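You operate a simulated robot arm through the tools that you are given. There is no shell and no other tool. Be economical: measure what you need, move in short steps, check, and stop when the job is done.

You run a simulated two-armed robot. Do the job below in one go: nothing can be reset, and whatever is moved stays where it is left.

TASK
Stack the red sandpaper roll from the top of the press bench on top of the yellow sandpaper roll. Fetch the yellow cloth from the top of the press bench and set it on the top of the glue table. Put the 56 gauge block from the top of the press bench on the left lower shelf of the wall bench and the 29 gauge block on the open shelf of the glue table. Shut the grey drawer. Stack the carton that says "dowels" from the top of the press bench on top of the carton marked "plugs". Take the lid off the green pot and lay it down on the top of the press bench. Take the yellow pad and put it on the clear end of the press bench. Fetch the green tape and set it on the top of the side stand. Put the small bottle labelled "thick" from the left lower shelf of the wall bench on the lower shelf of the wall bench and the small bottle labelled "thin" on the left end of the wall bench. Open the side stand drawer, put the red padlock on the top of the glue table away in the floor of the side stand drawer, then shut the drawer. Pull the hatch cover open. Any order will do. Set down upright: yellow pad, small bottle, red padlock.

Only the result counts: the job must be done as asked and must still hold three seconds after the hand-in. Knocking over, shifting, dropping, spilling or breaking anything else fails it. Lids that push on must go on centred and level and be pressed home; caps that screw on are set level and turned clockwise until they are tight. Flat cloth is picked up by pressing the open fingertips on it (5 to 10 N) and closing them slowly along it; thin cloth reads only 2 to 8 mm in the jaws.

THE ROBOT
Two 6-joint arms with fingered hands on one trunk, on a base that drives. Base frame: it is fixed to the floor where the robot stands at the start and does not move with it; the origin is under the middle of the robot, x ahead of it, y to its left, z up. Readings come in m, degrees, newtons and seconds.
The left shoulder is at the start at [0.07, 0.191, 1.398], the right one opposite. Places, roughly: brown carton, white carton, yellow carton [0.5, 0.25, 0.75]; clear end of the press bench [0.4, 0.3, 0.8]; floor of the side stand drawer [-1.9, 1.6, 0.7]; gauge block [0.5, 0, 0.75]; green pot (6x6x6 cm) [0.7, 0.9, 0.8]; green tape (10x9x4 cm) [1.2, 0.9, 1.4]; grey drawer [0.3, 0.2, 0.7]; hatch cover [-1.1, 1.1, 0.7]; left end of the wall bench (38x20 cm) [-0.7, -1.5, 0.88]; left lower shelf of the wall bench [-1.3, -1.6, 0.4]; lower shelf of the wall bench [-1.8, -1.6, 0.4]; open shelf of the glue table [-1.4, 4.2, 0.4]; red padlock (4x2x7 cm) [-1.8, 4, 0.9]; sandpaper roll [0.75, 0, 0.75]; side stand drawer [-1.9, 1.6, 0.7]; small bottle [-1.25, -1.5, 0.5]; top of the glue table [-1.1, 4.2, 0.9]; top of the side stand [-1.8, 1.6, 0.8]; yellow cloth (6x9x4 cm) [0.8, -0.3, 0.8]; yellow pad (6x4x6 cm) [0.6, 2.9, 0.8]. Payload 4.7 kg a hand.
The TCP of each hand is the grasp point between the finger pads, 0.036 m short of the fingertips. In the tool frame z runs along the fingers and y along their closing line. The gripper opens to 0.12 m. The gripper's body begins 0.042 m behind the TCP. The gripper is a hand of 5 fingers: y runs from the thumb to the fingers, the wrist lies at [-0.018, -0.113, -0.198] in the tool frame, and closing takes about 1.5 s.
Orientation is told as [roll, pitch, yaw] about the base's x, y, z axes, in that order, counted from this pose: with the fingers straight down and the wrist toward the robot, the tool's x, y and z point along [0, 1, 0], [1, 0, 0] and [0, 0, -1] of the base frame.

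THE INTERFACE
- The arms move only by the tool send_rows. It takes "left_deltas", "right_deltas" or both (then of equal length, played together; a hand with none holds still); each is a list of rows, each an object (a shift or turn left out is 0, a gripper value left out holds the last) with "translation": the shift along the tool's x, y, z in m, a list of three; "turn": the turn, a rotation vector about the tool's x, y, z in degrees, a list of three; "jaw": the finger opening in m, from 0 to 0.12. In form: [{"translation": [x, y, z], "turn": [rx, ry, rz], "jaw": jaw}, ...]. A call has 1 to 20 rows; each row is the pose to reach, as a shift and turn from the pose commanded when the call began, along the tool's axes at that moment. A row lasts 0.2 s, in which the tool goes at most 0.05 m and 8.6 degrees; a call with a longer step from one row to the next is refused whole, and so is a gripper value outside its range. A pose out of reach is approached as far as the arm can. The call stops where the force on the tool passes 40 N (or 10 N more than at its start, if that is more) or the arm is blocked; 0.2 s more then pass. Each finger travels about 0.045 m/s and halts on what it meets, pressing with about 34 N; the grip force reading is that of the motor and also rises with nothing between the fingers. The clock runs only during rows and for 0.2 s after the last one: add rows that repeat a pose to give the fingers time. It gives the time, the measured TCP pose, the force on the tool (base axes), the opening and the grip force at its end, in the units of the frame above (readings bear some noise), with the torque about the TCP (base axes, N m) and any sound that the robot's microphone picked up.
- Cameras (640 x 400 px; columns grow to the right, rows downward): "scene" is now at [0.1236, 0.0133, 1.599]; the picture's right is [0.18, -0.98, 0.00], its down [-0.79, -0.14, -0.60] and it looks along [0.59, 0.11, -0.80] (base axes); focal length 233 px, centre (320, 200). "left" rides on the left gripper at [-0.072, -0.091, -0.143] in its tool frame; the picture's right is [-0.80, -0.28, 0.53], its down [0.53, -0.73, 0.42] and it looks along [0.27, 0.62, 0.74] (tool axes); focal length 234 px, centre (320, 200). "right" rides on the right gripper at [0.072, -0.091, -0.143] in its tool frame; the picture's right is [-0.80, 0.28, -0.53], its down [-0.53, -0.73, 0.42] and it looks along [-0.27, 0.62, 0.74] (tool axes); focal length 234 px, centre (320, 200). There is no depth. A picture from a camera that has moved, and an enlarged one, comes with that camera's place and axes in the base frame and with its lens.
- camera(camera): a new picture of that camera. The clock stands still meanwhile.
- lift_body(by): slides the trunk up (or, below 0, down) by that many m; the arms and the scene camera ride with it, the base frame stays. It gives what a move gives, with no picture.
- drive_base(legs): drives the robot by 1 to 6 legs, each [ahead, left, turn to the left] in m, m and degrees, along the robot's own axes; the way and the turn of a leg run together, so that a leg with both is an arc; at most 1.5 m and 180 degrees a leg. The arms and the cameras ride along, it lands a little off, and it stops where it bumps. It gives what a move gives.
- grasp_type(shape, hand): the hand has 5 fingers and takes this shape, open, in about a second: jaw (thumb against the fingers, like two jaws); tri (thumb and two fingers); tip (a fingertip pinch); poke (one finger out to press); point (the index stretched); flat (the hand flat); cup (the hand cupped); fist (a fist). The gripper value then closes the fingers along that shape, each until it touches; the sizes above hold for jaw. It gives what a move gives, with no picture.
- head_to(pan, tilt): turns the head with the scene camera to pan (to the left, within 86 degrees either way) and tilt (down, from -29 to 69), counted from straight ahead of the robot. It gives what a move gives.
- inspect(camera, box): a new picture of the part [left, top, right, bottom] of that camera's present view, enlarged. The clock stands still meanwhile.
- finish_job(): hands the job in; it is judged then, once.

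Go step by step. Nothing tells you exact positions but the pictures and the camera data: compare them with the known pose of the tool, close in by small moves and look again before you grip or let go. The budget is 577 turns and 370 pictures, counting those below and the enlarged ones. Unless the task says otherwise, let go and move clear before handing in.

The tools are called after ">>>" as a command line: name --argument value ..., lists and objects as JSON in quotes. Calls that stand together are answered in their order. send_rows: Moves the arms, as the interface text tells. Its arguments: {"type":"object","properties":{"left_deltas":{"type":"array","items":{"type":"object","properties":{"translation":{"type":"array","items":{"type":"number"}},"turn":{"type":"array","items":{"type":"number"}},"jaw":{"type":"number"}}}},"right_deltas":{"type":"array","items":{"type":"object","properties":{"translation":{"type":"array","items":{"type":"number"}},"turn":{"type":"array","items":{"type":"number"}},"jaw":{"type":"number"}}}}},"required":[]} The other tools are called the same way: lift_body (by) slides the trunk up or down; grasp_type (shape, hand) gives the hand a shape; drive_base (legs) drives the base; head_to (pan, tilt) turns the head that bears the scene camera; camera (camera) takes a picture; inspect (camera, box) takes an enlarged picture of a part of a camera's view; finish_job () hands the job in.

At the start:

```text
t: 0.0
left_position: [0.4742, 0.5257, 1.1531]
left_orientation: [0.0, -0.1, 0.0]
left_force: [0.4, -0.4, 0.2]
left_moment: [0.0, 0.01, -0.02]
left_grip_width: 0.1194
left_grasp_force: 0.0
left_shape: jaw
right_position: [0.7053, -0.063, 1.2218]
right_orientation: [0.1, 0.0, -0.1]
right_force: [0.2, 0.4, 1.2]
right_moment: [-0.01, 0.01, -0.02]
right_grip_width: 0.1196
right_grasp_force: 0.0
right_shape: jaw
trunk travel left (down, up): [-0.875, 0.065]
robot x, y, heading: [0.0014, -0.0002, 0.5]
head pan, tilt: [10.4, 53.2]
```

scene: 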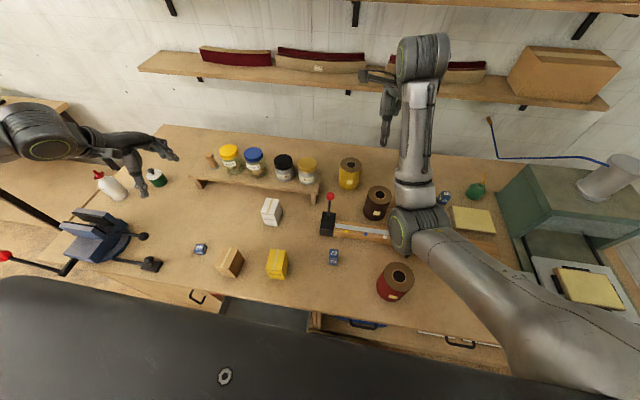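
right: 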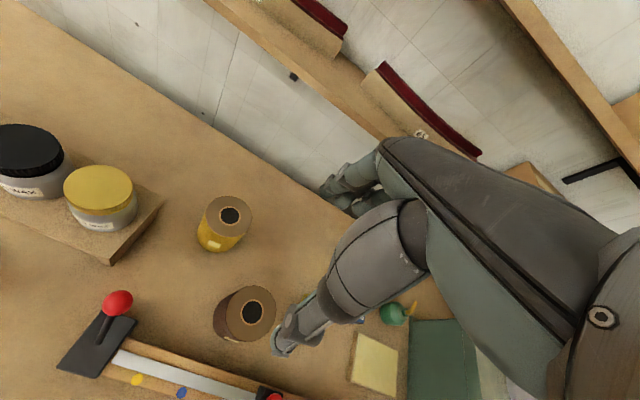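
left: 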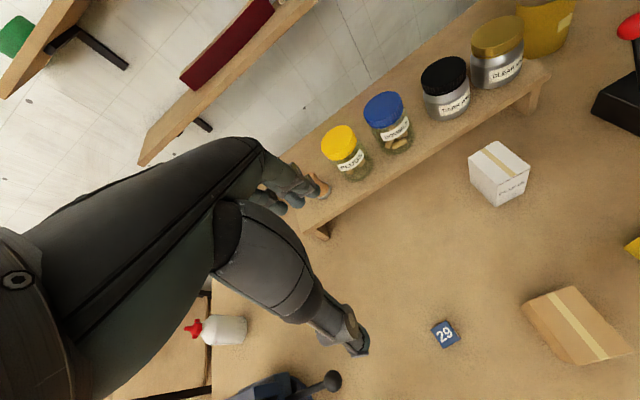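

The press bench is in front of me with cartons, blocks and rolls. I'll take closer looks to read the labels and estimate positions.

>>> inspect --camera "scene" --box '[180, 180, 420, 330]'

>>> inspect --camera "scene" --box '[320, 130, 560, 330]'

>>> inspect --camera "scene" --box '[0, 130, 240, 330]'

```text
2.67 times, centred on (300, 255) of scene
camera zoom: at [0.1236, 0.0133, 1.599], right [0.18, -0.98, 0.0], down [-0.79, -0.14, -0.6], along [0.59, 0.11, -0.8], focal length 621 px, centre (373, 53)
```

zoom: 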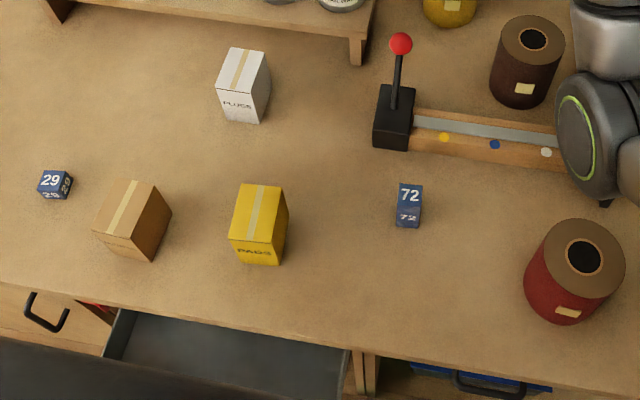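

```text
2.00 times, centred on (440, 230) of scene
camera zoom: at [0.1236, 0.0133, 1.599], right [0.18, -0.98, 0.0], down [-0.79, -0.14, -0.6], along [0.59, 0.11, -0.8], focal length 466 px, centre (80, 140)
```

zoom: 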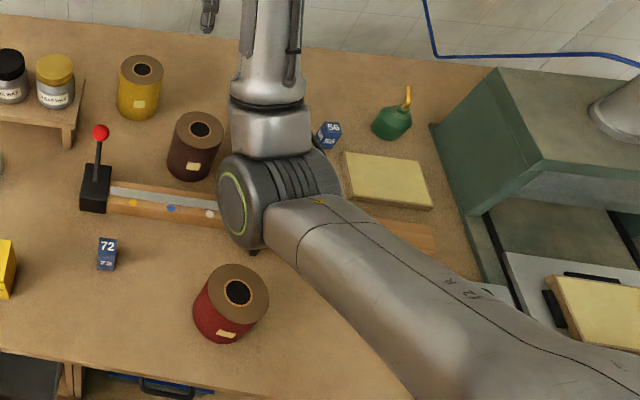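

```text
2.00 times, centred on (120, 230) of scene
camera zoom: at [0.1236, 0.0133, 1.599], right [0.18, -0.98, 0.0], down [-0.79, -0.14, -0.6], along [0.59, 0.11, -0.8], focal length 466 px, centre (720, 140)
```

zoom: 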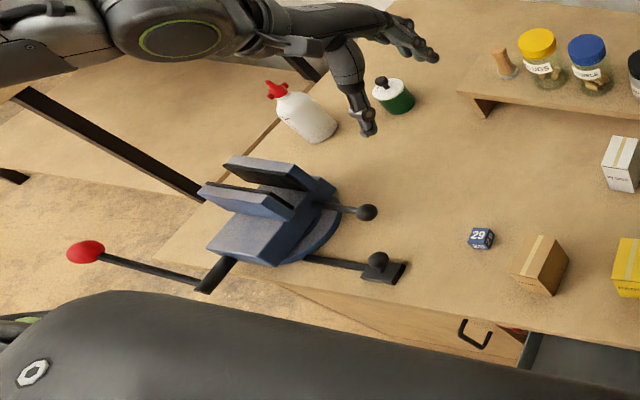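

I'll survey the room before touching anything.

>>> head_to --pan 80 --tilt 30

>>> camera --camera "scene"

>>> head_to --pan -80 --tilt 30

>>> camera --camera "scene"

>>> head_to --pan 40 --tilt 20

>>> camera --camera "scene"

>>> head_to --pan 0 --tilt 69

>>> camera --camera "scene"

```text
t: 1.4
left_position: [0.4738, 0.526, 1.1541]
left_orientation: [0.0, -0.1, 0.0]
left_force: [-0.4, -0.3, 0.4]
left_moment: [0.01, -0.04, 0.01]
left_grip_width: 0.1196
left_grasp_force: 0.1
left_shape: jaw
right_position: [0.7045, -0.063, 1.2231]
right_orientation: [0.0, -0.1, -0.1]
right_force: [-0.4, -0.5, -0.3]
right_moment: [-0.02, -0.03, -0.02]
right_grip_width: 0.1196
right_grasp_force: 0.0
right_shape: jaw
trunk travel left (down, up): [-0.875, 0.065]
robot x, y, heading: [-0.0009, -0.0033, 0.3]
head pan, tilt: [80.0, 30.0]
```

```text
363 pictures are left
camera scene: at [0.0666, 0.089, 1.6327], right [0.98, -0.17, 0.0], down [-0.09, -0.49, -0.87], along [0.15, 0.85, -0.5], focal length 233 px, centre (320, 200)
```

scene: 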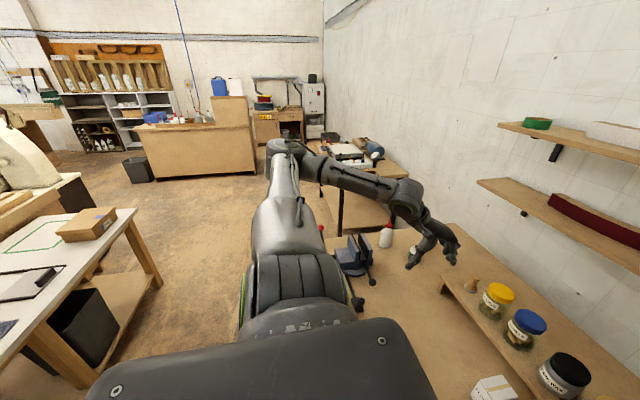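

```text
t: 3.9
left_position: [0.4753, 0.5253, 1.1533]
left_orientation: [0.0, 0.0, 0.0]
left_force: [0.4, -0.1, -0.5]
left_moment: [0.0, 0.04, 0.01]
left_grip_width: 0.1198
left_grasp_force: 0.0
left_shape: jaw
right_position: [0.7051, -0.0626, 1.223]
right_orientation: [0.0, -0.1, -0.1]
right_force: [0.0, -0.3, -0.2]
right_moment: [0.01, -0.01, 0.01]
right_grip_width: 0.1195
right_grasp_force: 0.0
right_shape: jaw
trunk travel left (down, up): [-0.875, 0.065]
robot x, y, heading: [-0.0009, 0.0006, 0.0]
head pan, tilt: [-80.0, 30.0]
```

```text
362 pictures are left
camera scene: at [0.0666, -0.0891, 1.6328], right [-0.98, -0.17, 0.0], down [-0.09, 0.49, -0.87], along [0.15, -0.85, -0.5], focal length 233 px, centre (320, 200)
```

scene: 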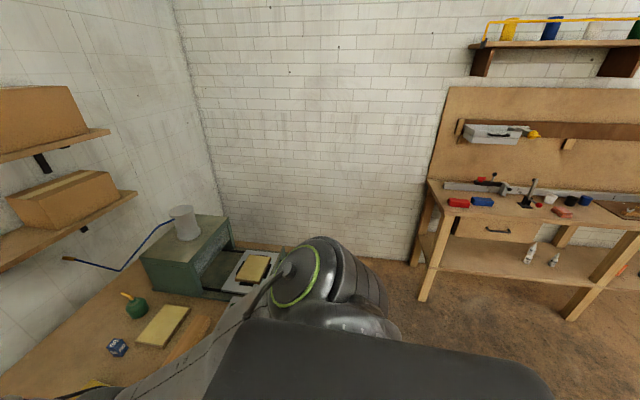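

```text
t: 5.9
left_position: [0.4757, 0.525, 1.1529]
left_orientation: [0.0, 0.0, -0.1]
left_force: [0.1, -0.3, 0.2]
left_moment: [-0.04, 0.0, -0.01]
left_grip_width: 0.1194
left_grasp_force: 0.0
left_shape: jaw
right_position: [0.7049, -0.063, 1.222]
right_orientation: [0.0, 0.0, -0.1]
right_force: [0.9, -0.2, -0.6]
right_moment: [0.04, -0.02, 0.0]
right_grip_width: 0.1197
right_grasp_force: 0.0
right_shape: jaw
trunk travel left (down, up): [-0.875, 0.065]
robot x, y, heading: [-0.0007, -0.0011, 0.4]
head pan, tilt: [40.0, 20.0]
```

```text
361 pictures are left
camera scene: at [0.1222, 0.0598, 1.6488], right [0.64, -0.77, 0.0], down [-0.26, -0.22, -0.94], along [0.72, 0.6, -0.34], focal length 233 px, centre (320, 200)
```

scene: 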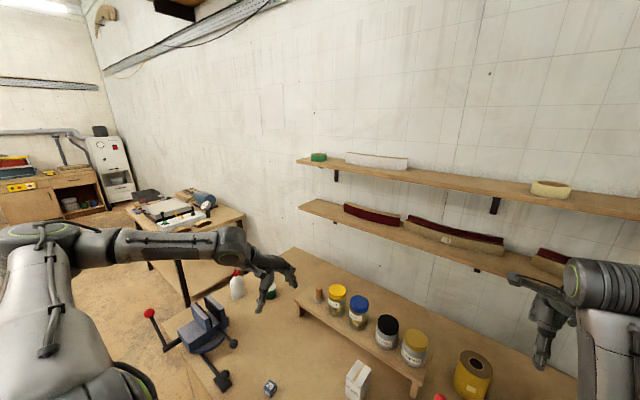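

```text
t: 7.0
left_position: [0.4736, 0.5256, 1.1537]
left_orientation: [0.0, -0.1, 0.0]
left_force: [0.2, 1.3, 0.2]
left_moment: [-0.02, -0.01, 0.02]
left_grip_width: 0.1195
left_grasp_force: 0.0
left_shape: jaw
right_position: [0.7055, -0.0637, 1.2229]
right_orientation: [0.0, 0.0, -0.1]
right_force: [0.0, -0.6, 0.8]
right_moment: [0.01, -0.03, 0.01]
right_grip_width: 0.1196
right_grasp_force: 0.0
right_shape: jaw
trunk travel left (down, up): [-0.875, 0.065]
robot x, y, heading: [0.0015, -0.0, -0.1]
head pan, tilt: [0.0, 68.8]
```

```text
360 pictures are left
camera scene: at [0.1068, 0.0, 1.5813], right [0.0, -1.0, 0.0], down [-0.93, 0.0, -0.36], along [0.36, 0.0, -0.93], focal length 233 px, centre (320, 200)
```

scene: 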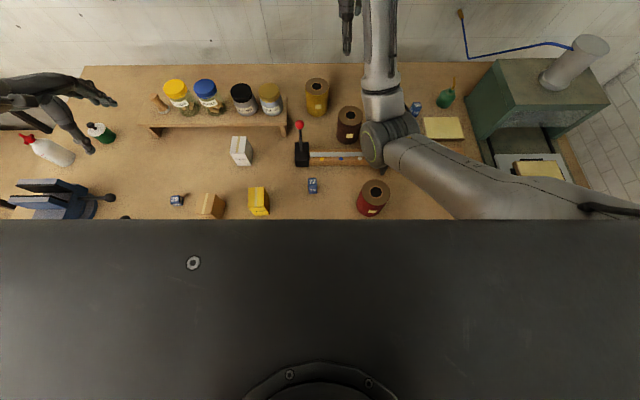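

Red roll seems at about [0.40, -0.175], top z≈0.9; yellow roll at about [0.825, 0.015]. I'll bring the right hand above the red roll and look.

>>> send_rows --right_deltas '[{"translation": [-0.014, -0.038, 0.008]}, {"translation": [-0.028, -0.076, 0.015]}, {"translation": [-0.042, -0.114, 0.022]}, {"translation": [-0.056, -0.152, 0.03]}, {"translation": [-0.07, -0.19, 0.045]}, {"translation": [-0.084, -0.228, 0.06]}, {"translation": [-0.098, -0.266, 0.08]}, {"translation": [-0.112, -0.305, 0.1]}, {"translation": [-0.112, -0.305, 0.1]}]'

>>> camera --camera "right"

>>> head_to --pan 0 --tilt 50

>>> camera --camera "scene"

```text
t: 8.1
left_position: [0.4732, 0.5229, 1.1556]
left_orientation: [0.2, 0.1, -0.1]
left_force: [0.3, -0.2, 0.2]
left_moment: [0.04, -0.03, -0.01]
left_grip_width: 0.1193
left_grasp_force: 0.0
left_shape: jaw
right_position: [0.5924, -0.1725, 1.1607]
right_orientation: [-8.6, -4.7, -4.6]
right_force: [-0.3, 0.1, -0.1]
right_moment: [0.0, -0.02, -0.02]
right_grip_width: 0.12
right_grasp_force: 0.0
right_shape: jaw
right hand out of reach, approached as far as the arm can: row 1, 2, 3, 4, 5
trunk travel left (down, up): [-0.875, 0.065]
robot x, y, heading: [-0.0022, 0.001, 0.3]
head pan, tilt: [0.0, 68.8]
stopped in row 5 (right hand): the arm was blocked; the commanded pose is now the measured one
```

```text
359 pictures are left
camera right: at [0.4993, -0.0696, 1.2839], right [0.17, -0.73, 0.66], down [-0.75, -0.53, -0.4], along [0.64, -0.43, -0.64], focal length 234 px, centre (320, 200)
```

right: 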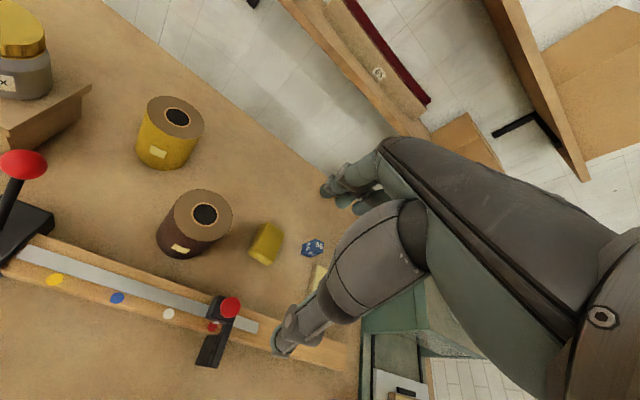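

```text
t: 8.9
left_position: [0.4745, 0.5255, 1.1527]
left_orientation: [0.0, 0.1, -0.1]
left_force: [0.6, -0.5, 0.7]
left_moment: [-0.02, -0.01, 0.0]
left_grip_width: 0.1198
left_grasp_force: 0.0
left_shape: jaw
right_position: [0.5932, -0.1673, 1.1618]
right_orientation: [-8.8, -4.6, -4.6]
right_force: [-0.3, 0.3, 0.6]
right_moment: [0.01, -0.01, 0.02]
right_grip_width: 0.1197
right_grasp_force: 0.1
right_shape: jaw
trunk travel left (down, up): [-0.875, 0.065]
robot x, y, heading: [0.0007, -0.0006, 0.2]
head pan, tilt: [0.0, 50.0]
```

```text
358 pictures are left
camera scene: at [0.128, 0.0009, 1.6032], right [0.0, -1.0, 0.0], down [-0.77, 0.0, -0.64], along [0.64, 0.0, -0.77], focal length 233 px, centre (320, 200)
```

scene: 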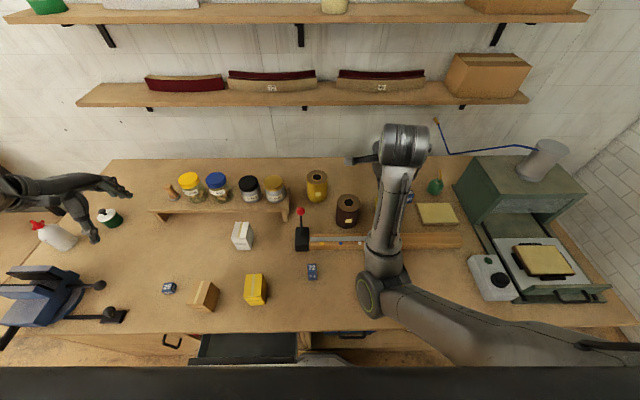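

The arm stopped early; the elbow may be near the red roll. I look closely.

>>> inspect --camera "scene" --box '[300, 200, 460, 350]'

>>> head_to --pan -50 --tilt 50

>>> camera --camera "scene"

>>> camera --camera "left"

```text
2.67 times, centred on (380, 275) of scene
camera zoom: at [0.128, 0.0009, 1.6032], right [0.0, -1.0, 0.0], down [-0.77, 0.0, -0.64], along [0.64, 0.0, -0.77], focal length 621 px, centre (160, 0)
```

zoom: 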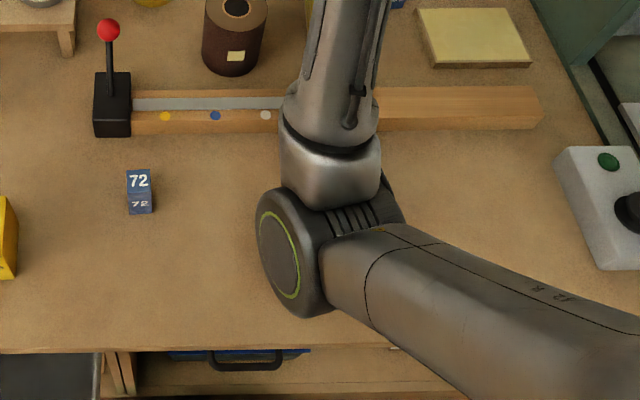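

```text
t: 10.1
left_position: [0.475, 0.5244, 1.1547]
left_orientation: [0.0, 0.0, -0.1]
left_force: [-0.4, 0.0, -0.2]
left_moment: [0.01, -0.01, -0.02]
left_grip_width: 0.1198
left_grasp_force: 0.1
left_shape: jaw
right_position: [0.5947, -0.1683, 1.1614]
right_orientation: [-8.7, -4.6, -4.5]
right_force: [0.3, -0.5, -0.5]
right_moment: [-0.02, 0.02, 0.0]
right_grip_width: 0.1202
right_grasp_force: 0.0
right_shape: jaw
trunk travel left (down, up): [-0.875, 0.065]
robot x, y, heading: [0.0024, -0.0048, 0.3]
head pan, tilt: [-50.0, 50.0]
```

```text
356 pictures are left
camera scene: at [0.1004, -0.0589, 1.6033], right [-0.77, -0.64, 0.0], down [-0.49, 0.59, -0.64], along [0.41, -0.49, -0.77], focal length 233 px, centre (320, 200)
```

scene: 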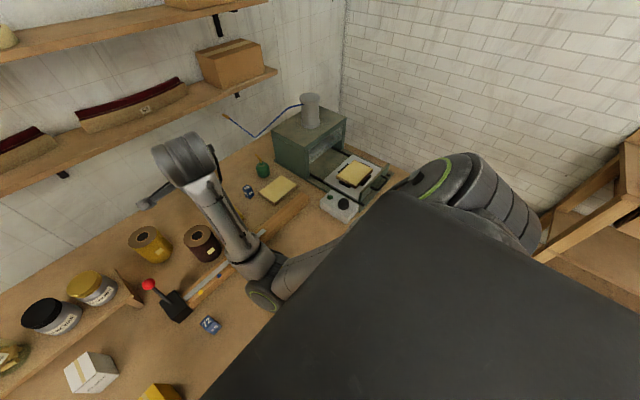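

```text
355 pictures are left
camera left: at [0.3835, 0.453, 1.2972], right [-0.28, -0.8, -0.52], down [-0.73, 0.53, -0.42], along [0.62, 0.27, -0.74], focal length 234 px, centre (320, 200)
```

left: 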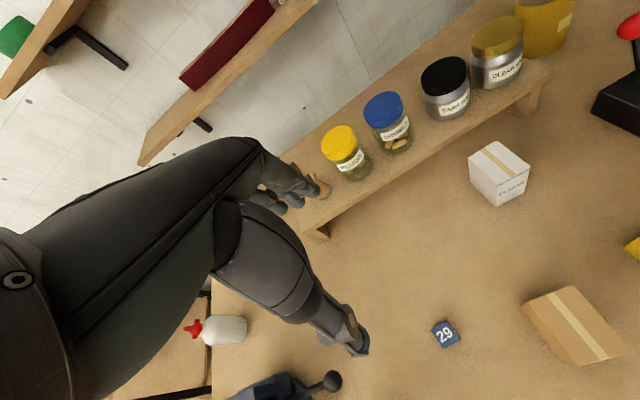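

The elbow hangs low, so the arm should work stretched out. I'll back the base up 0.3 m and raise the trunk, then look again.

>>> drive_base --legs '[[-0.3, 0, 0]]'

>>> lift_body --by 0.06

>>> head_to --pan 0 --tilt 45

>>> camera --camera "scene"

>>> camera --camera "right"

```text
t: 12.1
left_position: [0.1773, 0.5245, 1.1523]
left_orientation: [0.0, 0.1, -0.1]
left_force: [0.4, 0.3, 0.0]
left_moment: [-0.02, 0.01, -0.01]
left_grip_width: 0.1196
left_grasp_force: 0.1
left_shape: jaw
right_position: [0.2939, -0.1696, 1.1595]
right_orientation: [-8.7, -4.5, -4.7]
right_force: [0.6, 0.2, -0.6]
right_moment: [-0.03, 0.03, 0.01]
right_grip_width: 0.1199
right_grasp_force: 0.1
right_shape: jaw
trunk travel left (down, up): [-0.875, 0.065]
robot x, y, heading: [-0.3026, 0.0012, -0.1]
head pan, tilt: [-50.0, 50.0]
```

```text
t: 13.1
left_position: [0.1756, 0.5253, 1.2131]
left_orientation: [0.0, 0.0, 0.0]
left_force: [1.2, -0.1, -0.2]
left_moment: [0.02, 0.03, 0.01]
left_grip_width: 0.1199
left_grasp_force: 0.0
left_shape: jaw
right_position: [0.2927, -0.1703, 1.2217]
right_orientation: [-8.9, -4.7, -4.7]
right_force: [0.3, 0.5, -0.3]
right_moment: [0.03, 0.01, -0.01]
right_grip_width: 0.1201
right_grasp_force: 0.1
right_shape: jaw
trunk travel left (down, up): [-0.935, 0.005]
robot x, y, heading: [-0.2995, 0.0012, -0.1]
head pan, tilt: [-50.0, 50.0]
```

```text
t: 14.3
left_position: [0.1739, 0.5263, 1.2124]
left_orientation: [-0.1, 0.1, 0.0]
left_force: [0.7, 0.6, 0.1]
left_moment: [0.0, 0.01, 0.02]
left_grip_width: 0.1197
left_grasp_force: 0.0
left_shape: jaw
right_position: [0.2929, -0.1694, 1.2222]
right_orientation: [-8.9, -4.5, -4.7]
right_force: [0.6, 0.1, 0.3]
right_moment: [0.01, -0.01, 0.0]
right_grip_width: 0.1199
right_grasp_force: 0.1
right_shape: jaw
trunk travel left (down, up): [-0.935, 0.005]
robot x, y, heading: [-0.2992, 0.0029, -0.1]
head pan, tilt: [0.0, 45.0]
```

```text
354 pictures are left
camera scene: at [-0.1688, 0.0, 1.6701], right [0.0, -1.0, 0.0], down [-0.71, 0.0, -0.71], along [0.71, 0.0, -0.71], focal length 233 px, centre (320, 200)
```

scene: 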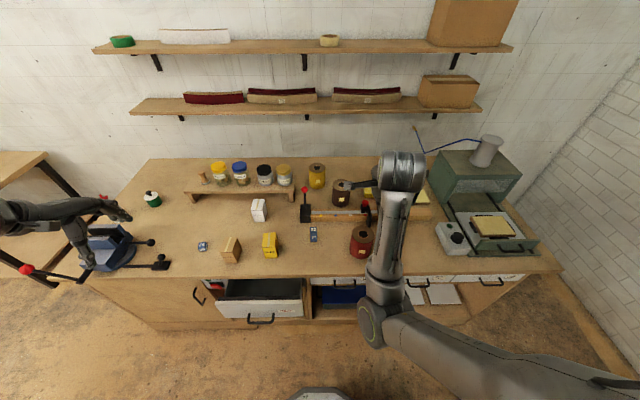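

```text
353 pictures are left
camera right: at [0.1988, -0.0666, 1.3437], right [0.17, -0.73, 0.66], down [-0.75, -0.53, -0.4], along [0.64, -0.43, -0.64], focal length 234 px, centre (320, 200)
```

right: 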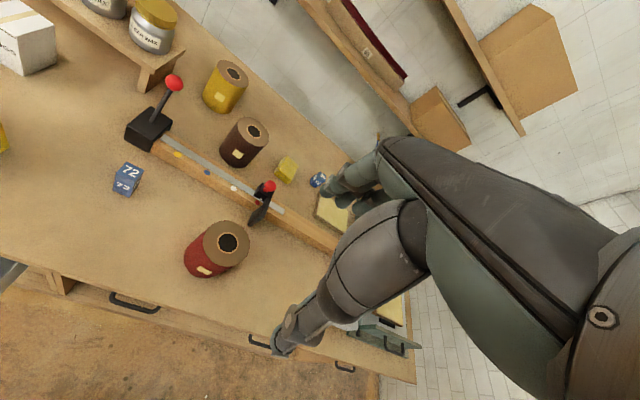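

I have a clean view: red roll at about [0.396, -0.17], top z≈0.9. First I level the right hand.

>>> send_rows --right_deltas '[{"turn": [2.3, 4.45, -2.35]}, {"turn": [4.6, 8.9, -4.7]}, {"turn": [4.6, 8.9, -4.7]}]'

```text
t: 15.1
left_position: [0.1748, 0.5255, 1.2136]
left_orientation: [0.0, 0.0, -0.1]
left_force: [-0.8, 0.5, 0.3]
left_moment: [-0.03, 0.01, -0.02]
left_grip_width: 0.1195
left_grasp_force: 0.0
left_shape: jaw
right_position: [0.3106, -0.1549, 1.184]
right_orientation: [0.0, 0.3, -0.3]
right_force: [-0.4, 0.6, -1.1]
right_moment: [-0.01, -0.03, 0.0]
right_grip_width: 0.1201
right_grasp_force: 0.1
right_shape: jaw
right hand out of reach, approached as far as the arm can: row 1, 2, 3
trunk travel left (down, up): [-0.935, 0.005]
robot x, y, heading: [-0.3019, -0.0021, -0.1]
head pan, tilt: [0.0, 45.0]
```

>>> send_rows --right_deltas '[{"translation": [0, 0.02, 0.04]}, {"translation": [0, 0.04, 0.08]}, {"translation": [0, 0.06, 0.12]}, {"translation": [0, 0.08, 0.16]}, {"translation": [0, 0.103, 0.2]}, {"translation": [0, 0.103, 0.2]}]'

>>> camera --camera "right"

>>> camera --camera "scene"

```text
t: 16.5
left_position: [0.1727, 0.5232, 1.213]
left_orientation: [0.1, 0.0, -0.2]
left_force: [-0.3, 0.1, 0.3]
left_moment: [-0.02, 0.0, 0.0]
left_grip_width: 0.1197
left_grasp_force: 0.1
left_shape: jaw
right_position: [0.4122, -0.1578, 0.9853]
right_orientation: [-0.1, 0.3, -0.3]
right_force: [0.4, -0.2, -0.2]
right_moment: [0.02, -0.04, 0.0]
right_grip_width: 0.1199
right_grasp_force: 0.1
right_shape: jaw
trunk travel left (down, up): [-0.935, 0.005]
robot x, y, heading: [-0.3031, 0.0014, 0.2]
head pan, tilt: [0.0, 45.0]
```

```text
352 pictures are left
camera right: at [0.323, -0.0843, 1.1288], right [0.28, -0.8, 0.52], down [-0.74, -0.53, -0.42], along [0.61, -0.27, -0.74], focal length 234 px, centre (320, 200)
```

right: 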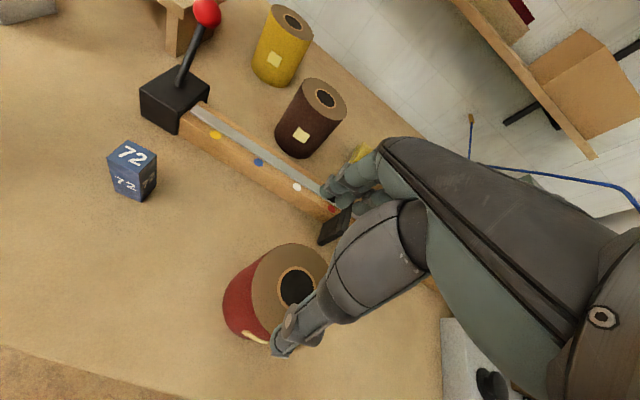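

```text
351 pictures are left
camera scene: at [-0.1696, 0.0005, 1.6702], right [0.0, -1.0, 0.0], down [-0.71, 0.0, -0.71], along [0.71, 0.0, -0.71], focal length 233 px, centre (320, 200)
```

scene: 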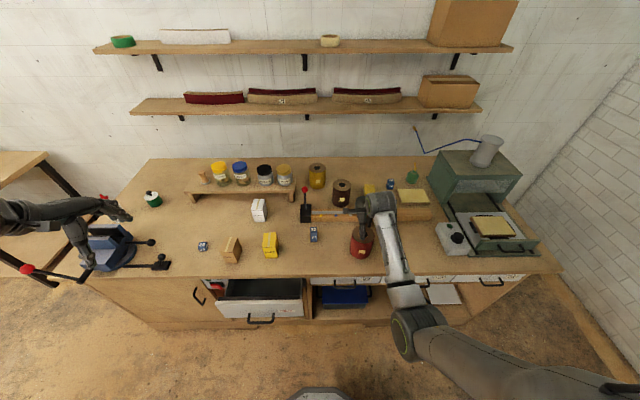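

Red roll now at about [0.399, -0.178], top ≈0.895. I move over it and descend partway.

>>> send_rows --right_deltas '[{"translation": [-0.02, -0.013, 0.0]}, {"translation": [-0.02, -0.013, 0.03]}, {"translation": [-0.02, -0.013, 0.055]}, {"translation": [-0.02, -0.013, 0.055]}]'

>>> camera --camera "right"

>>> inspect --camera "scene" --box '[300, 170, 460, 270]'

```text
t: 17.5
left_position: [0.1744, 0.5248, 1.2139]
left_orientation: [-0.1, 0.0, -0.1]
left_force: [0.1, -0.8, 0.2]
left_moment: [0.02, -0.03, 0.01]
left_grip_width: 0.1198
left_grasp_force: 0.0
left_shape: jaw
right_position: [0.4004, -0.1799, 0.9286]
right_orientation: [-0.2, 0.3, -0.3]
right_force: [0.3, -0.1, 0.1]
right_moment: [0.03, 0.0, -0.01]
right_grip_width: 0.1197
right_grasp_force: 0.0
right_shape: jaw
trunk travel left (down, up): [-0.935, 0.005]
robot x, y, heading: [-0.2996, -0.0018, 0.0]
head pan, tilt: [0.0, 45.0]
```

```text
350 pictures are left
camera right: at [0.3112, -0.1057, 1.0726], right [0.28, -0.81, 0.52], down [-0.74, -0.53, -0.42], along [0.61, -0.27, -0.74], focal length 234 px, centre (320, 200)
```

right: 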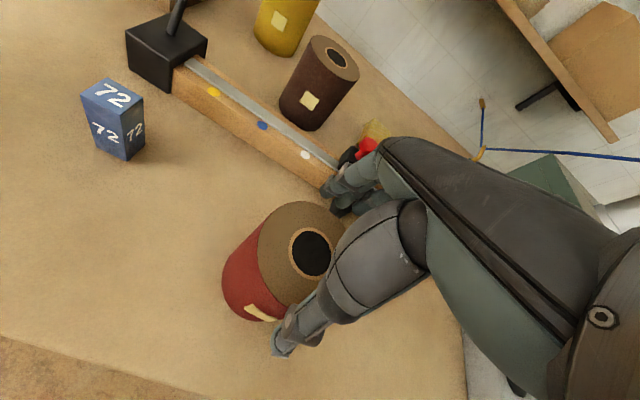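

```text
4.00 times, centred on (380, 220) of scene
camera zoom: at [-0.1693, -0.0006, 1.6702], right [0.0, -1.0, 0.0], down [-0.71, 0.0, -0.71], along [0.71, 0.0, -0.71], focal length 932 px, centre (80, 120)
```

zoom: 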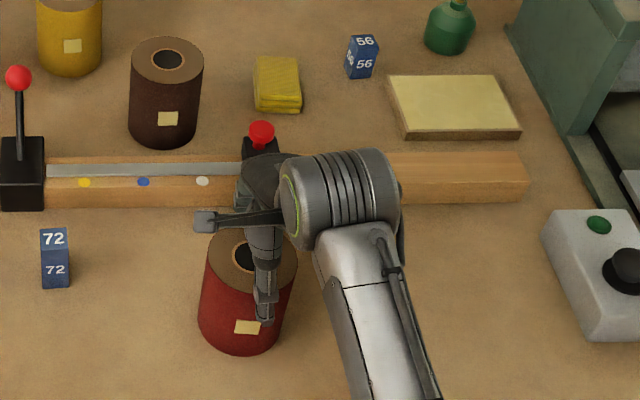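

Roll centre ≈[0.405,-0.18], top ≈0.895. I descend and close.

>>> send_rows --right_deltas '[{"translation": [0, 0.005, 0.02]}, {"translation": [0, 0.005, 0.04]}, {"translation": [0, 0.005, 0.06]}, {"translation": [0, 0.005, 0.06]}]'

>>> camera --camera "right"

```text
t: 18.3
left_position: [0.1724, 0.5249, 1.2147]
left_orientation: [0.0, -0.3, -0.2]
left_force: [0.4, -0.3, -0.7]
left_moment: [0.02, 0.01, 0.02]
left_grip_width: 0.1195
left_grasp_force: 0.1
left_shape: jaw
right_position: [0.4094, -0.1795, 0.884]
right_orientation: [0.0, -0.8, -0.3]
right_force: [-12.0, -0.5, 21.3]
right_moment: [0.14, 0.46, 0.11]
right_grip_width: 0.1197
right_grasp_force: 0.1
right_shape: jaw
trunk travel left (down, up): [-0.935, 0.005]
robot x, y, heading: [-0.3015, 0.0024, -0.4]
head pan, tilt: [0.0, 45.0]
stopped in row 3 (right hand): the force on the tool passed its limit (the readings are from after the stop); the commanded pose is now the measured one
```

```text
348 pictures are left
camera right: at [0.316, -0.1049, 1.0269], right [0.27, -0.81, 0.53], down [-0.73, -0.53, -0.44], along [0.63, -0.27, -0.73], focal length 234 px, centre (320, 200)
```

right: 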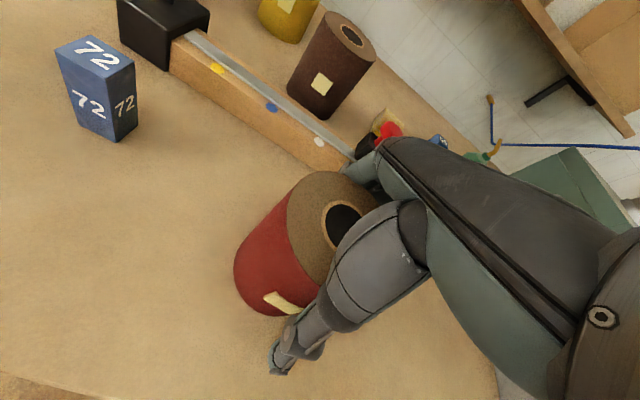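

>>> inspect --camera "scene" --box '[320, 180, 420, 270]'

>>> camera --camera "left"

```text
4.44 times, centred on (370, 225) of scene
camera zoom: at [-0.1744, 0.0005, 1.6707], right [0.0, -1.0, 0.0], down [-0.7, 0.0, -0.71], along [0.71, 0.0, -0.7], focal length 1035 px, centre (98, 89)
```

zoom: 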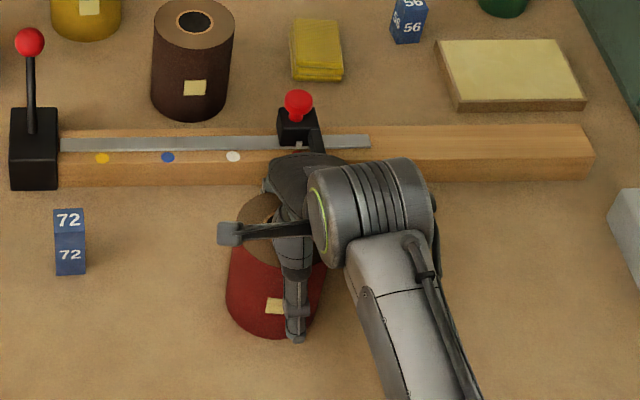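

```text
346 pictures are left
camera left: at [0.079, 0.4528, 1.3585], right [-0.28, -0.8, -0.53], down [-0.73, 0.53, -0.43], along [0.62, 0.26, -0.74], focal length 234 px, centre (320, 200)
```

left: 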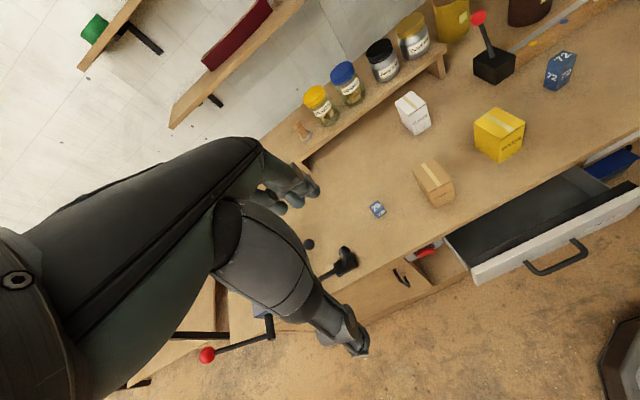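

>>> send_rows --right_deltas '[{"translation": [0, 0, -0.02]}, {"translation": [0, 0, -0.045]}, {"translation": [0, 0, -0.045]}]'

>>> camera --camera "right"

>>> inspect --camera "scene" --box '[320, 180, 420, 270]'

```text
t: 19.1
left_position: [0.1751, 0.5251, 1.2138]
left_orientation: [0.1, 0.0, -0.2]
left_force: [-0.4, -1.3, -0.6]
left_moment: [-0.02, 0.01, 0.0]
left_grip_width: 0.1196
left_grasp_force: 0.0
left_shape: jaw
right_position: [0.4105, -0.1789, 0.9259]
right_orientation: [0.2, -0.5, -0.4]
right_force: [-0.3, -0.3, -0.7]
right_moment: [-0.05, 0.02, 0.0]
right_grip_width: 0.1199
right_grasp_force: 0.0
right_shape: jaw
trunk travel left (down, up): [-0.935, 0.005]
robot x, y, heading: [-0.3004, -0.0018, -0.1]
head pan, tilt: [0.0, 45.0]
```

```text
345 pictures are left
camera right: at [0.319, -0.1042, 1.0681], right [0.27, -0.81, 0.53], down [-0.73, -0.53, -0.43], along [0.62, -0.27, -0.73], focal length 234 px, centre (320, 200)
```

right: 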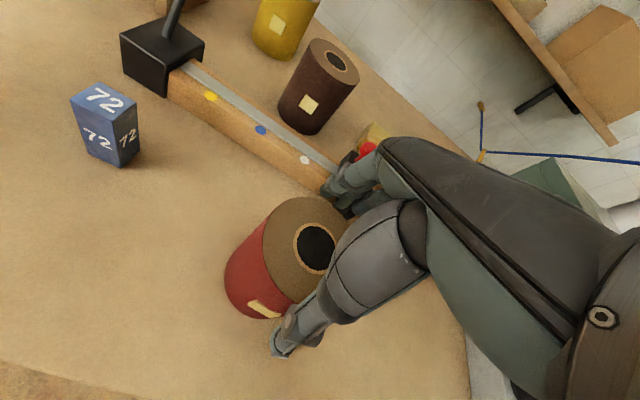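

```text
4.44 times, centred on (370, 225) of scene
camera zoom: at [-0.1683, -0.0001, 1.6701], right [0.0, -1.0, 0.0], down [-0.71, 0.0, -0.71], along [0.71, 0.0, -0.71], focal length 1035 px, centre (98, 89)
```

zoom: 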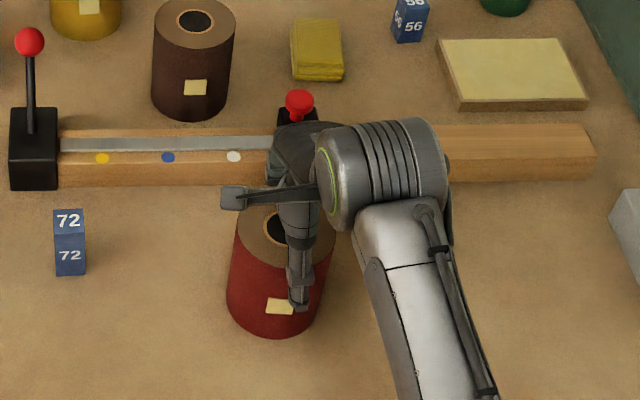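

The hand narrows toward the palm, so the roll (Ø≈9.3 cm) must be taken near the fingertips. Roll now at about [0.419,-0.178]; I descend to TCP z≈0.893 and close.

>>> send_rows --right_deltas '[{"translation": [0, 0.009, 0.0], "turn": [-0.5, 0, 0]}, {"translation": [0, 0.009, 0.015], "turn": [0.5, 0, 0]}, {"translation": [0, 0.009, 0.032]}, {"translation": [0, 0.009, 0.032], "jaw": 0.09}, {"translation": [0, 0.009, 0.032], "jaw": 0.07}, {"translation": [0, 0.009, 0.032], "jaw": 0.07}, {"translation": [0, 0.009, 0.032], "jaw": 0.06}, {"translation": [0, 0.009, 0.032], "jaw": 0.06}, {"translation": [0, 0.009, 0.032], "jaw": 0.06}]'

>>> camera --camera "right"

```text
t: 21.1
left_position: [0.1736, 0.525, 1.2132]
left_orientation: [0.0, -0.1, -0.3]
left_force: [-0.1, 0.2, 0.8]
left_moment: [0.01, 0.0, 0.01]
left_grip_width: 0.1195
left_grasp_force: 0.2
left_shape: jaw
right_position: [0.419, -0.1783, 0.8934]
right_orientation: [0.1, -0.6, -0.3]
right_force: [-1.1, -0.9, 6.1]
right_moment: [-0.1, -0.39, -0.06]
right_grip_width: 0.0897
right_grasp_force: 33.7
right_shape: jaw
trunk travel left (down, up): [-0.935, 0.005]
robot x, y, heading: [-0.2999, 0.0007, -0.1]
head pan, tilt: [0.0, 45.0]
```

```text
343 pictures are left
camera right: at [0.3272, -0.1048, 1.0361], right [0.27, -0.81, 0.53], down [-0.73, -0.53, -0.43], along [0.63, -0.27, -0.73], focal length 234 px, centre (320, 200)
```

right: 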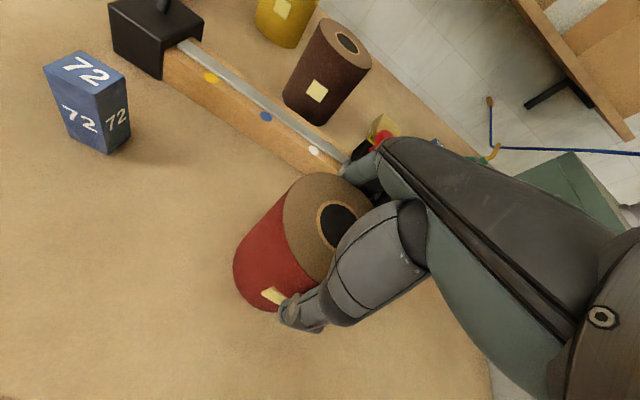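

Gripped (90 mm). I lift the roll.

>>> send_rows --right_deltas '[{"translation": [0, 0, -0.02]}, {"translation": [0, 0, -0.06]}, {"translation": [0, 0, -0.1]}, {"translation": [0, 0, -0.14]}, {"translation": [0, 0, -0.18]}, {"translation": [0, 0, -0.22]}, {"translation": [0, 0, -0.22]}]'

>>> camera --camera "scene"

```text
t: 22.7
left_position: [0.1759, 0.5238, 1.2139]
left_orientation: [0.0, 0.0, -0.2]
left_force: [0.0, 0.1, -0.3]
left_moment: [-0.01, 0.0, 0.0]
left_grip_width: 0.1197
left_grasp_force: 0.0
left_shape: jaw
right_position: [0.4202, -0.1793, 1.1136]
right_orientation: [0.1, -0.3, -0.3]
right_force: [1.3, -0.4, -5.2]
right_moment: [-0.03, -0.03, 0.01]
right_grip_width: 0.0894
right_grasp_force: 33.9
right_shape: jaw
trunk travel left (down, up): [-0.935, 0.005]
robot x, y, heading: [-0.3007, -0.0019, -0.2]
head pan, tilt: [0.0, 45.0]
```

```text
342 pictures are left
camera scene: at [-0.1677, -0.0006, 1.67], right [0.0, -1.0, 0.0], down [-0.71, 0.0, -0.71], along [0.71, 0.0, -0.71], focal length 233 px, centre (320, 200)
```

scene: 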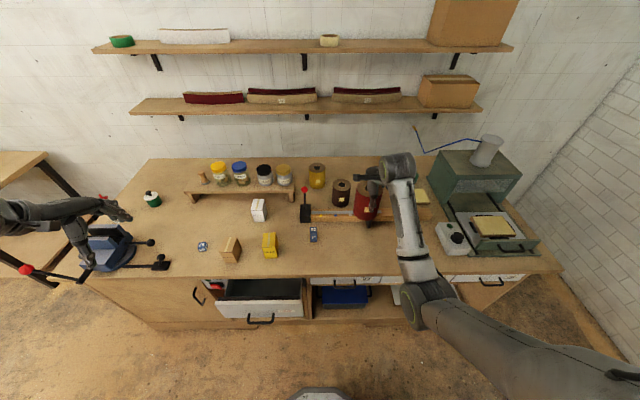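

Roll held. Yellow roll centre ≈[0.843,0.015]. I drive back ahead 0.3 m and measure it again.

>>> drive_base --legs '[[0.3, 0, 0]]'

>>> camera --camera "scene"

>>> camera --camera "right"

```text
t: 24.7
left_position: [0.4694, 0.5234, 1.2145]
left_orientation: [-0.1, -0.1, -0.2]
left_force: [0.1, -0.2, 0.7]
left_moment: [-0.01, 0.0, -0.01]
left_grip_width: 0.1195
left_grasp_force: 0.0
left_shape: jaw
right_position: [0.7146, -0.1788, 1.1159]
right_orientation: [0.1, -0.5, -0.2]
right_force: [0.4, 0.5, -5.2]
right_moment: [-0.05, -0.01, 0.02]
right_grip_width: 0.089
right_grasp_force: 34.4
right_shape: jaw
trunk travel left (down, up): [-0.935, 0.005]
robot x, y, heading: [-0.005, 0.0012, 0.0]
head pan, tilt: [0.0, 45.0]
```

```text
341 pictures are left
camera scene: at [0.125, -0.0011, 1.6703], right [0.0, -1.0, 0.0], down [-0.71, 0.0, -0.71], along [0.71, 0.0, -0.71], focal length 233 px, centre (320, 200)
```

scene: 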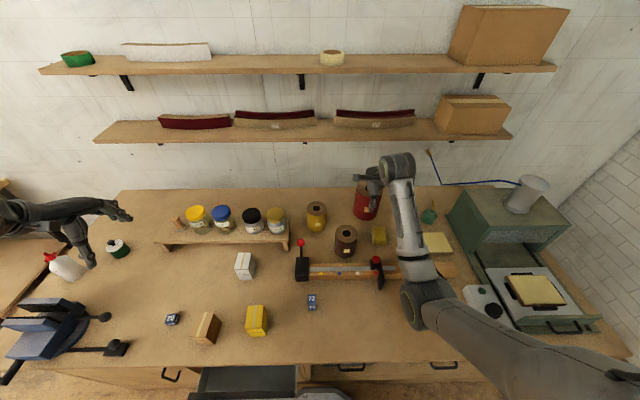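

```text
340 pictures are left
camera right: at [0.6221, -0.105, 1.2573], right [0.27, -0.81, 0.53], down [-0.73, -0.53, -0.43], along [0.63, -0.27, -0.73], focal length 234 px, centre (320, 200)
```

right: 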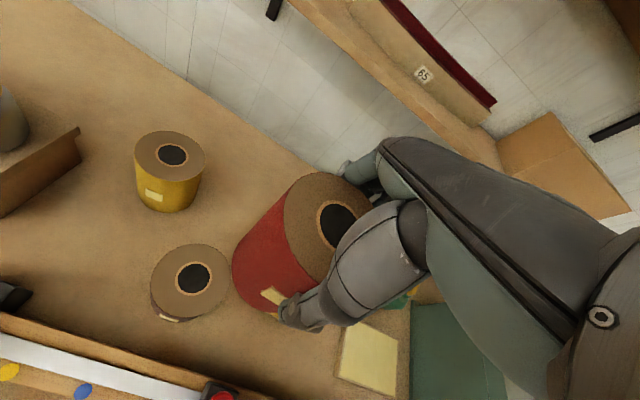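

>>> send_rows --right_deltas '[{"translation": [0.04, 0.02, 0]}, {"translation": [0.08, 0.04, 0]}, {"translation": [0.12, 0.06, 0]}, {"translation": [0.16, 0.08, 0]}, {"translation": [0.195, 0.11, 0]}, {"translation": [0.195, 0.11, 0]}]'

>>> inspect --camera "scene" --box '[260, 140, 380, 260]'

>>> camera --camera "right"

```text
t: 26.1
left_position: [0.4724, 0.5227, 1.2134]
left_orientation: [0.0, 0.1, -0.2]
left_force: [0.6, 1.7, 0.5]
left_moment: [0.0, -0.01, -0.01]
left_grip_width: 0.1195
left_grasp_force: 0.0
left_shape: jaw
right_position: [0.828, 0.0146, 1.1123]
right_orientation: [0.0, -0.4, -0.4]
right_force: [0.2, -0.4, -5.2]
right_moment: [-0.01, 0.01, -0.02]
right_grip_width: 0.0888
right_grasp_force: 34.0
right_shape: jaw
trunk travel left (down, up): [-0.935, 0.005]
robot x, y, heading: [-0.0046, 0.0013, 0.2]
head pan, tilt: [0.0, 45.0]
```

```text
3.33 times, centred on (320, 200) of scene
camera zoom: at [0.1278, -0.0021, 1.67], right [0.0, -1.0, 0.0], down [-0.71, 0.0, -0.71], along [0.71, 0.0, -0.71], focal length 776 px, centre (320, 200)
```

zoom: 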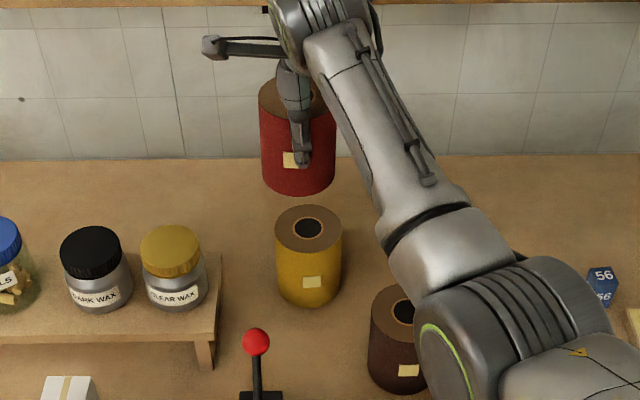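

```text
338 pictures are left
camera right: at [0.7361, 0.0891, 1.2562], right [0.27, -0.81, 0.53], down [-0.73, -0.53, -0.43], along [0.62, -0.27, -0.73], focal length 234 px, centre (320, 200)
```

right: 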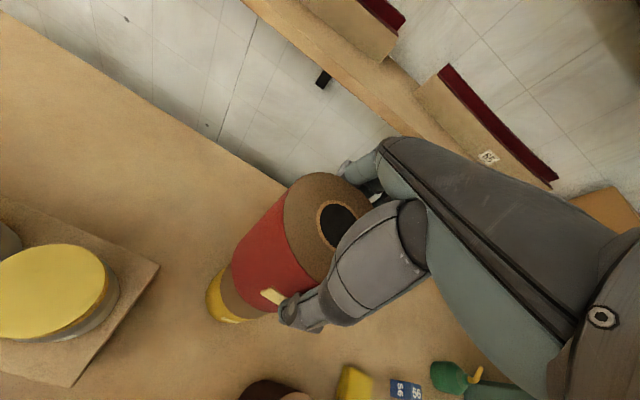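

Red roll hangs at ≈[0.848,0.024] while the yellow is at ≈[0.852,0.013]. I shift and descend to a few cm above, then check.

>>> send_rows --right_deltas '[{"translation": [-0.011, 0.004, 0.0]}, {"translation": [-0.011, 0.004, 0.035]}, {"translation": [-0.011, 0.004, 0.07]}, {"translation": [-0.011, 0.004, 0.085]}, {"translation": [-0.011, 0.004, 0.085]}]'

>>> inspect --camera "scene" --box '[270, 150, 370, 250]'

>>> camera --camera "right"

>>> camera --camera "left"

```text
t: 27.3
left_position: [0.4713, 0.5231, 1.2133]
left_orientation: [-0.1, 0.1, -0.1]
left_force: [-0.1, -0.1, -0.3]
left_moment: [-0.03, 0.01, 0.04]
left_grip_width: 0.1195
left_grasp_force: 0.0
left_shape: jaw
right_position: [0.8307, 0.0037, 1.0291]
right_orientation: [0.1, -0.5, -0.3]
right_force: [0.4, -0.6, -5.5]
right_moment: [-0.08, -0.04, 0.01]
right_grip_width: 0.089
right_grasp_force: 34.5
right_shape: jaw
trunk travel left (down, up): [-0.935, 0.005]
robot x, y, heading: [-0.0045, -0.0003, -0.0]
head pan, tilt: [0.0, 45.0]
```

```text
4.00 times, centred on (320, 200) of scene
camera zoom: at [0.1277, -0.001, 1.6701], right [0.0, -1.0, 0.0], down [-0.71, 0.0, -0.71], along [0.71, 0.0, -0.71], focal length 932 px, centre (320, 200)
```

zoom: 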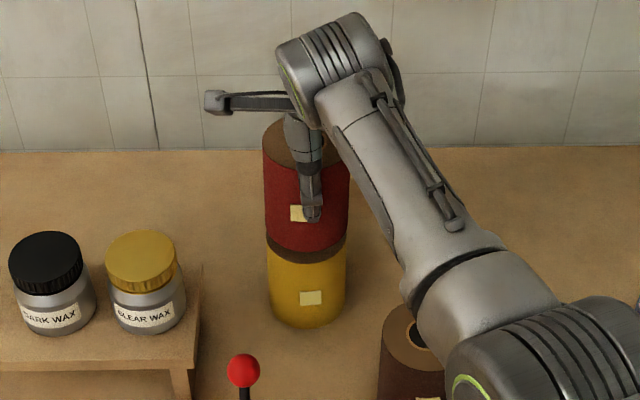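

```text
336 pictures are left
camera right: at [0.7384, 0.0782, 1.1711], right [0.27, -0.81, 0.53], down [-0.73, -0.53, -0.43], along [0.62, -0.27, -0.73], focal length 234 px, centre (320, 200)
```

right: 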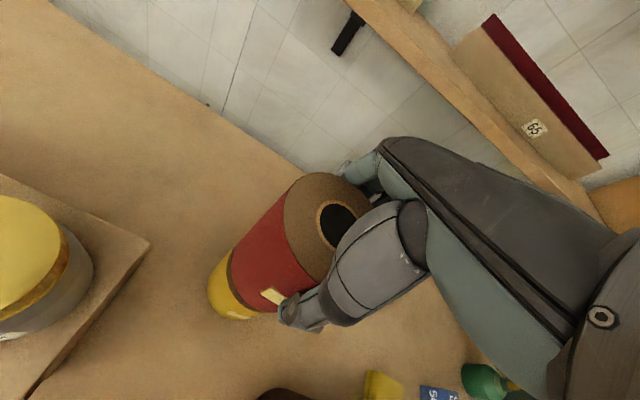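

```text
335 pictures are left
camera left: at [0.3798, 0.4514, 1.357], right [-0.28, -0.8, -0.53], down [-0.73, 0.53, -0.42], along [0.62, 0.26, -0.74], focal length 234 px, centre (320, 200)
```

left: 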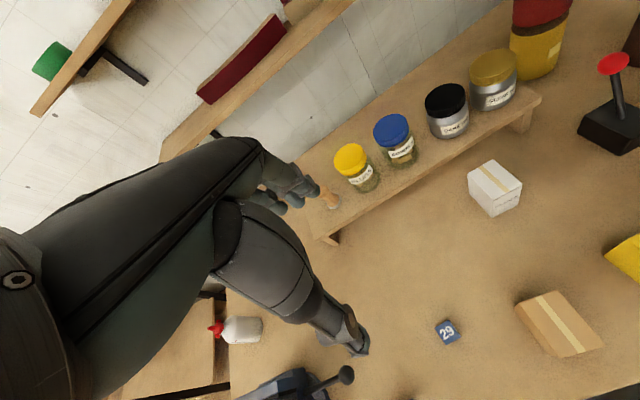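

>>> inspect --camera "left" --box '[480, 0, 600, 90]'

>>> inspect --camera "right" --box '[180, 160, 380, 340]'

```text
4.44 times, centred on (540, 45) of left
camera zoom: at [0.3798, 0.4514, 1.357], right [-0.28, -0.8, -0.53], down [-0.73, 0.53, -0.42], along [0.62, 0.26, -0.74], focal length 1041 px, centre (-658, 889)
```

zoom: 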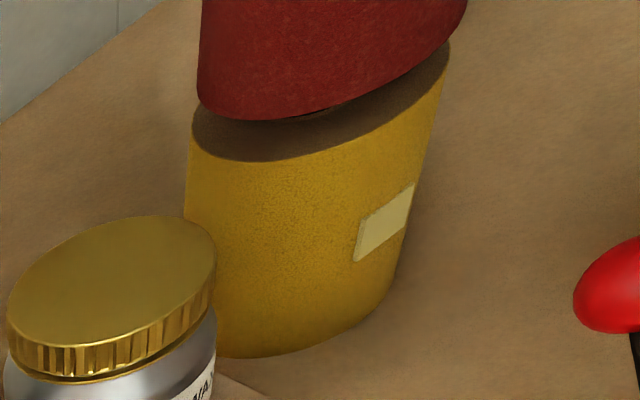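

```text
2.22 times, centred on (280, 250) of right
camera zoom: at [0.7384, 0.0782, 1.1711], right [0.27, -0.81, 0.53], down [-0.73, -0.53, -0.43], along [0.62, -0.27, -0.73], focal length 520 px, centre (409, 89)
```

zoom: 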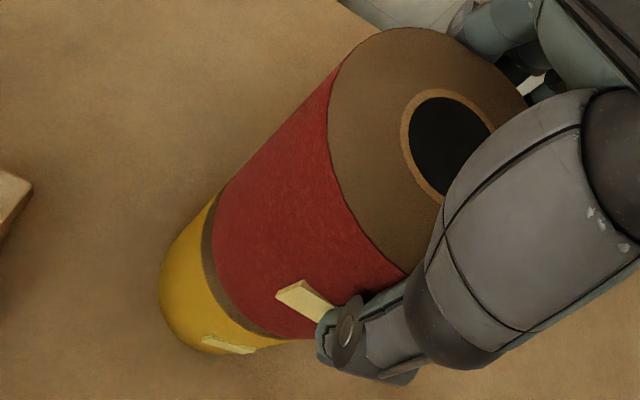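

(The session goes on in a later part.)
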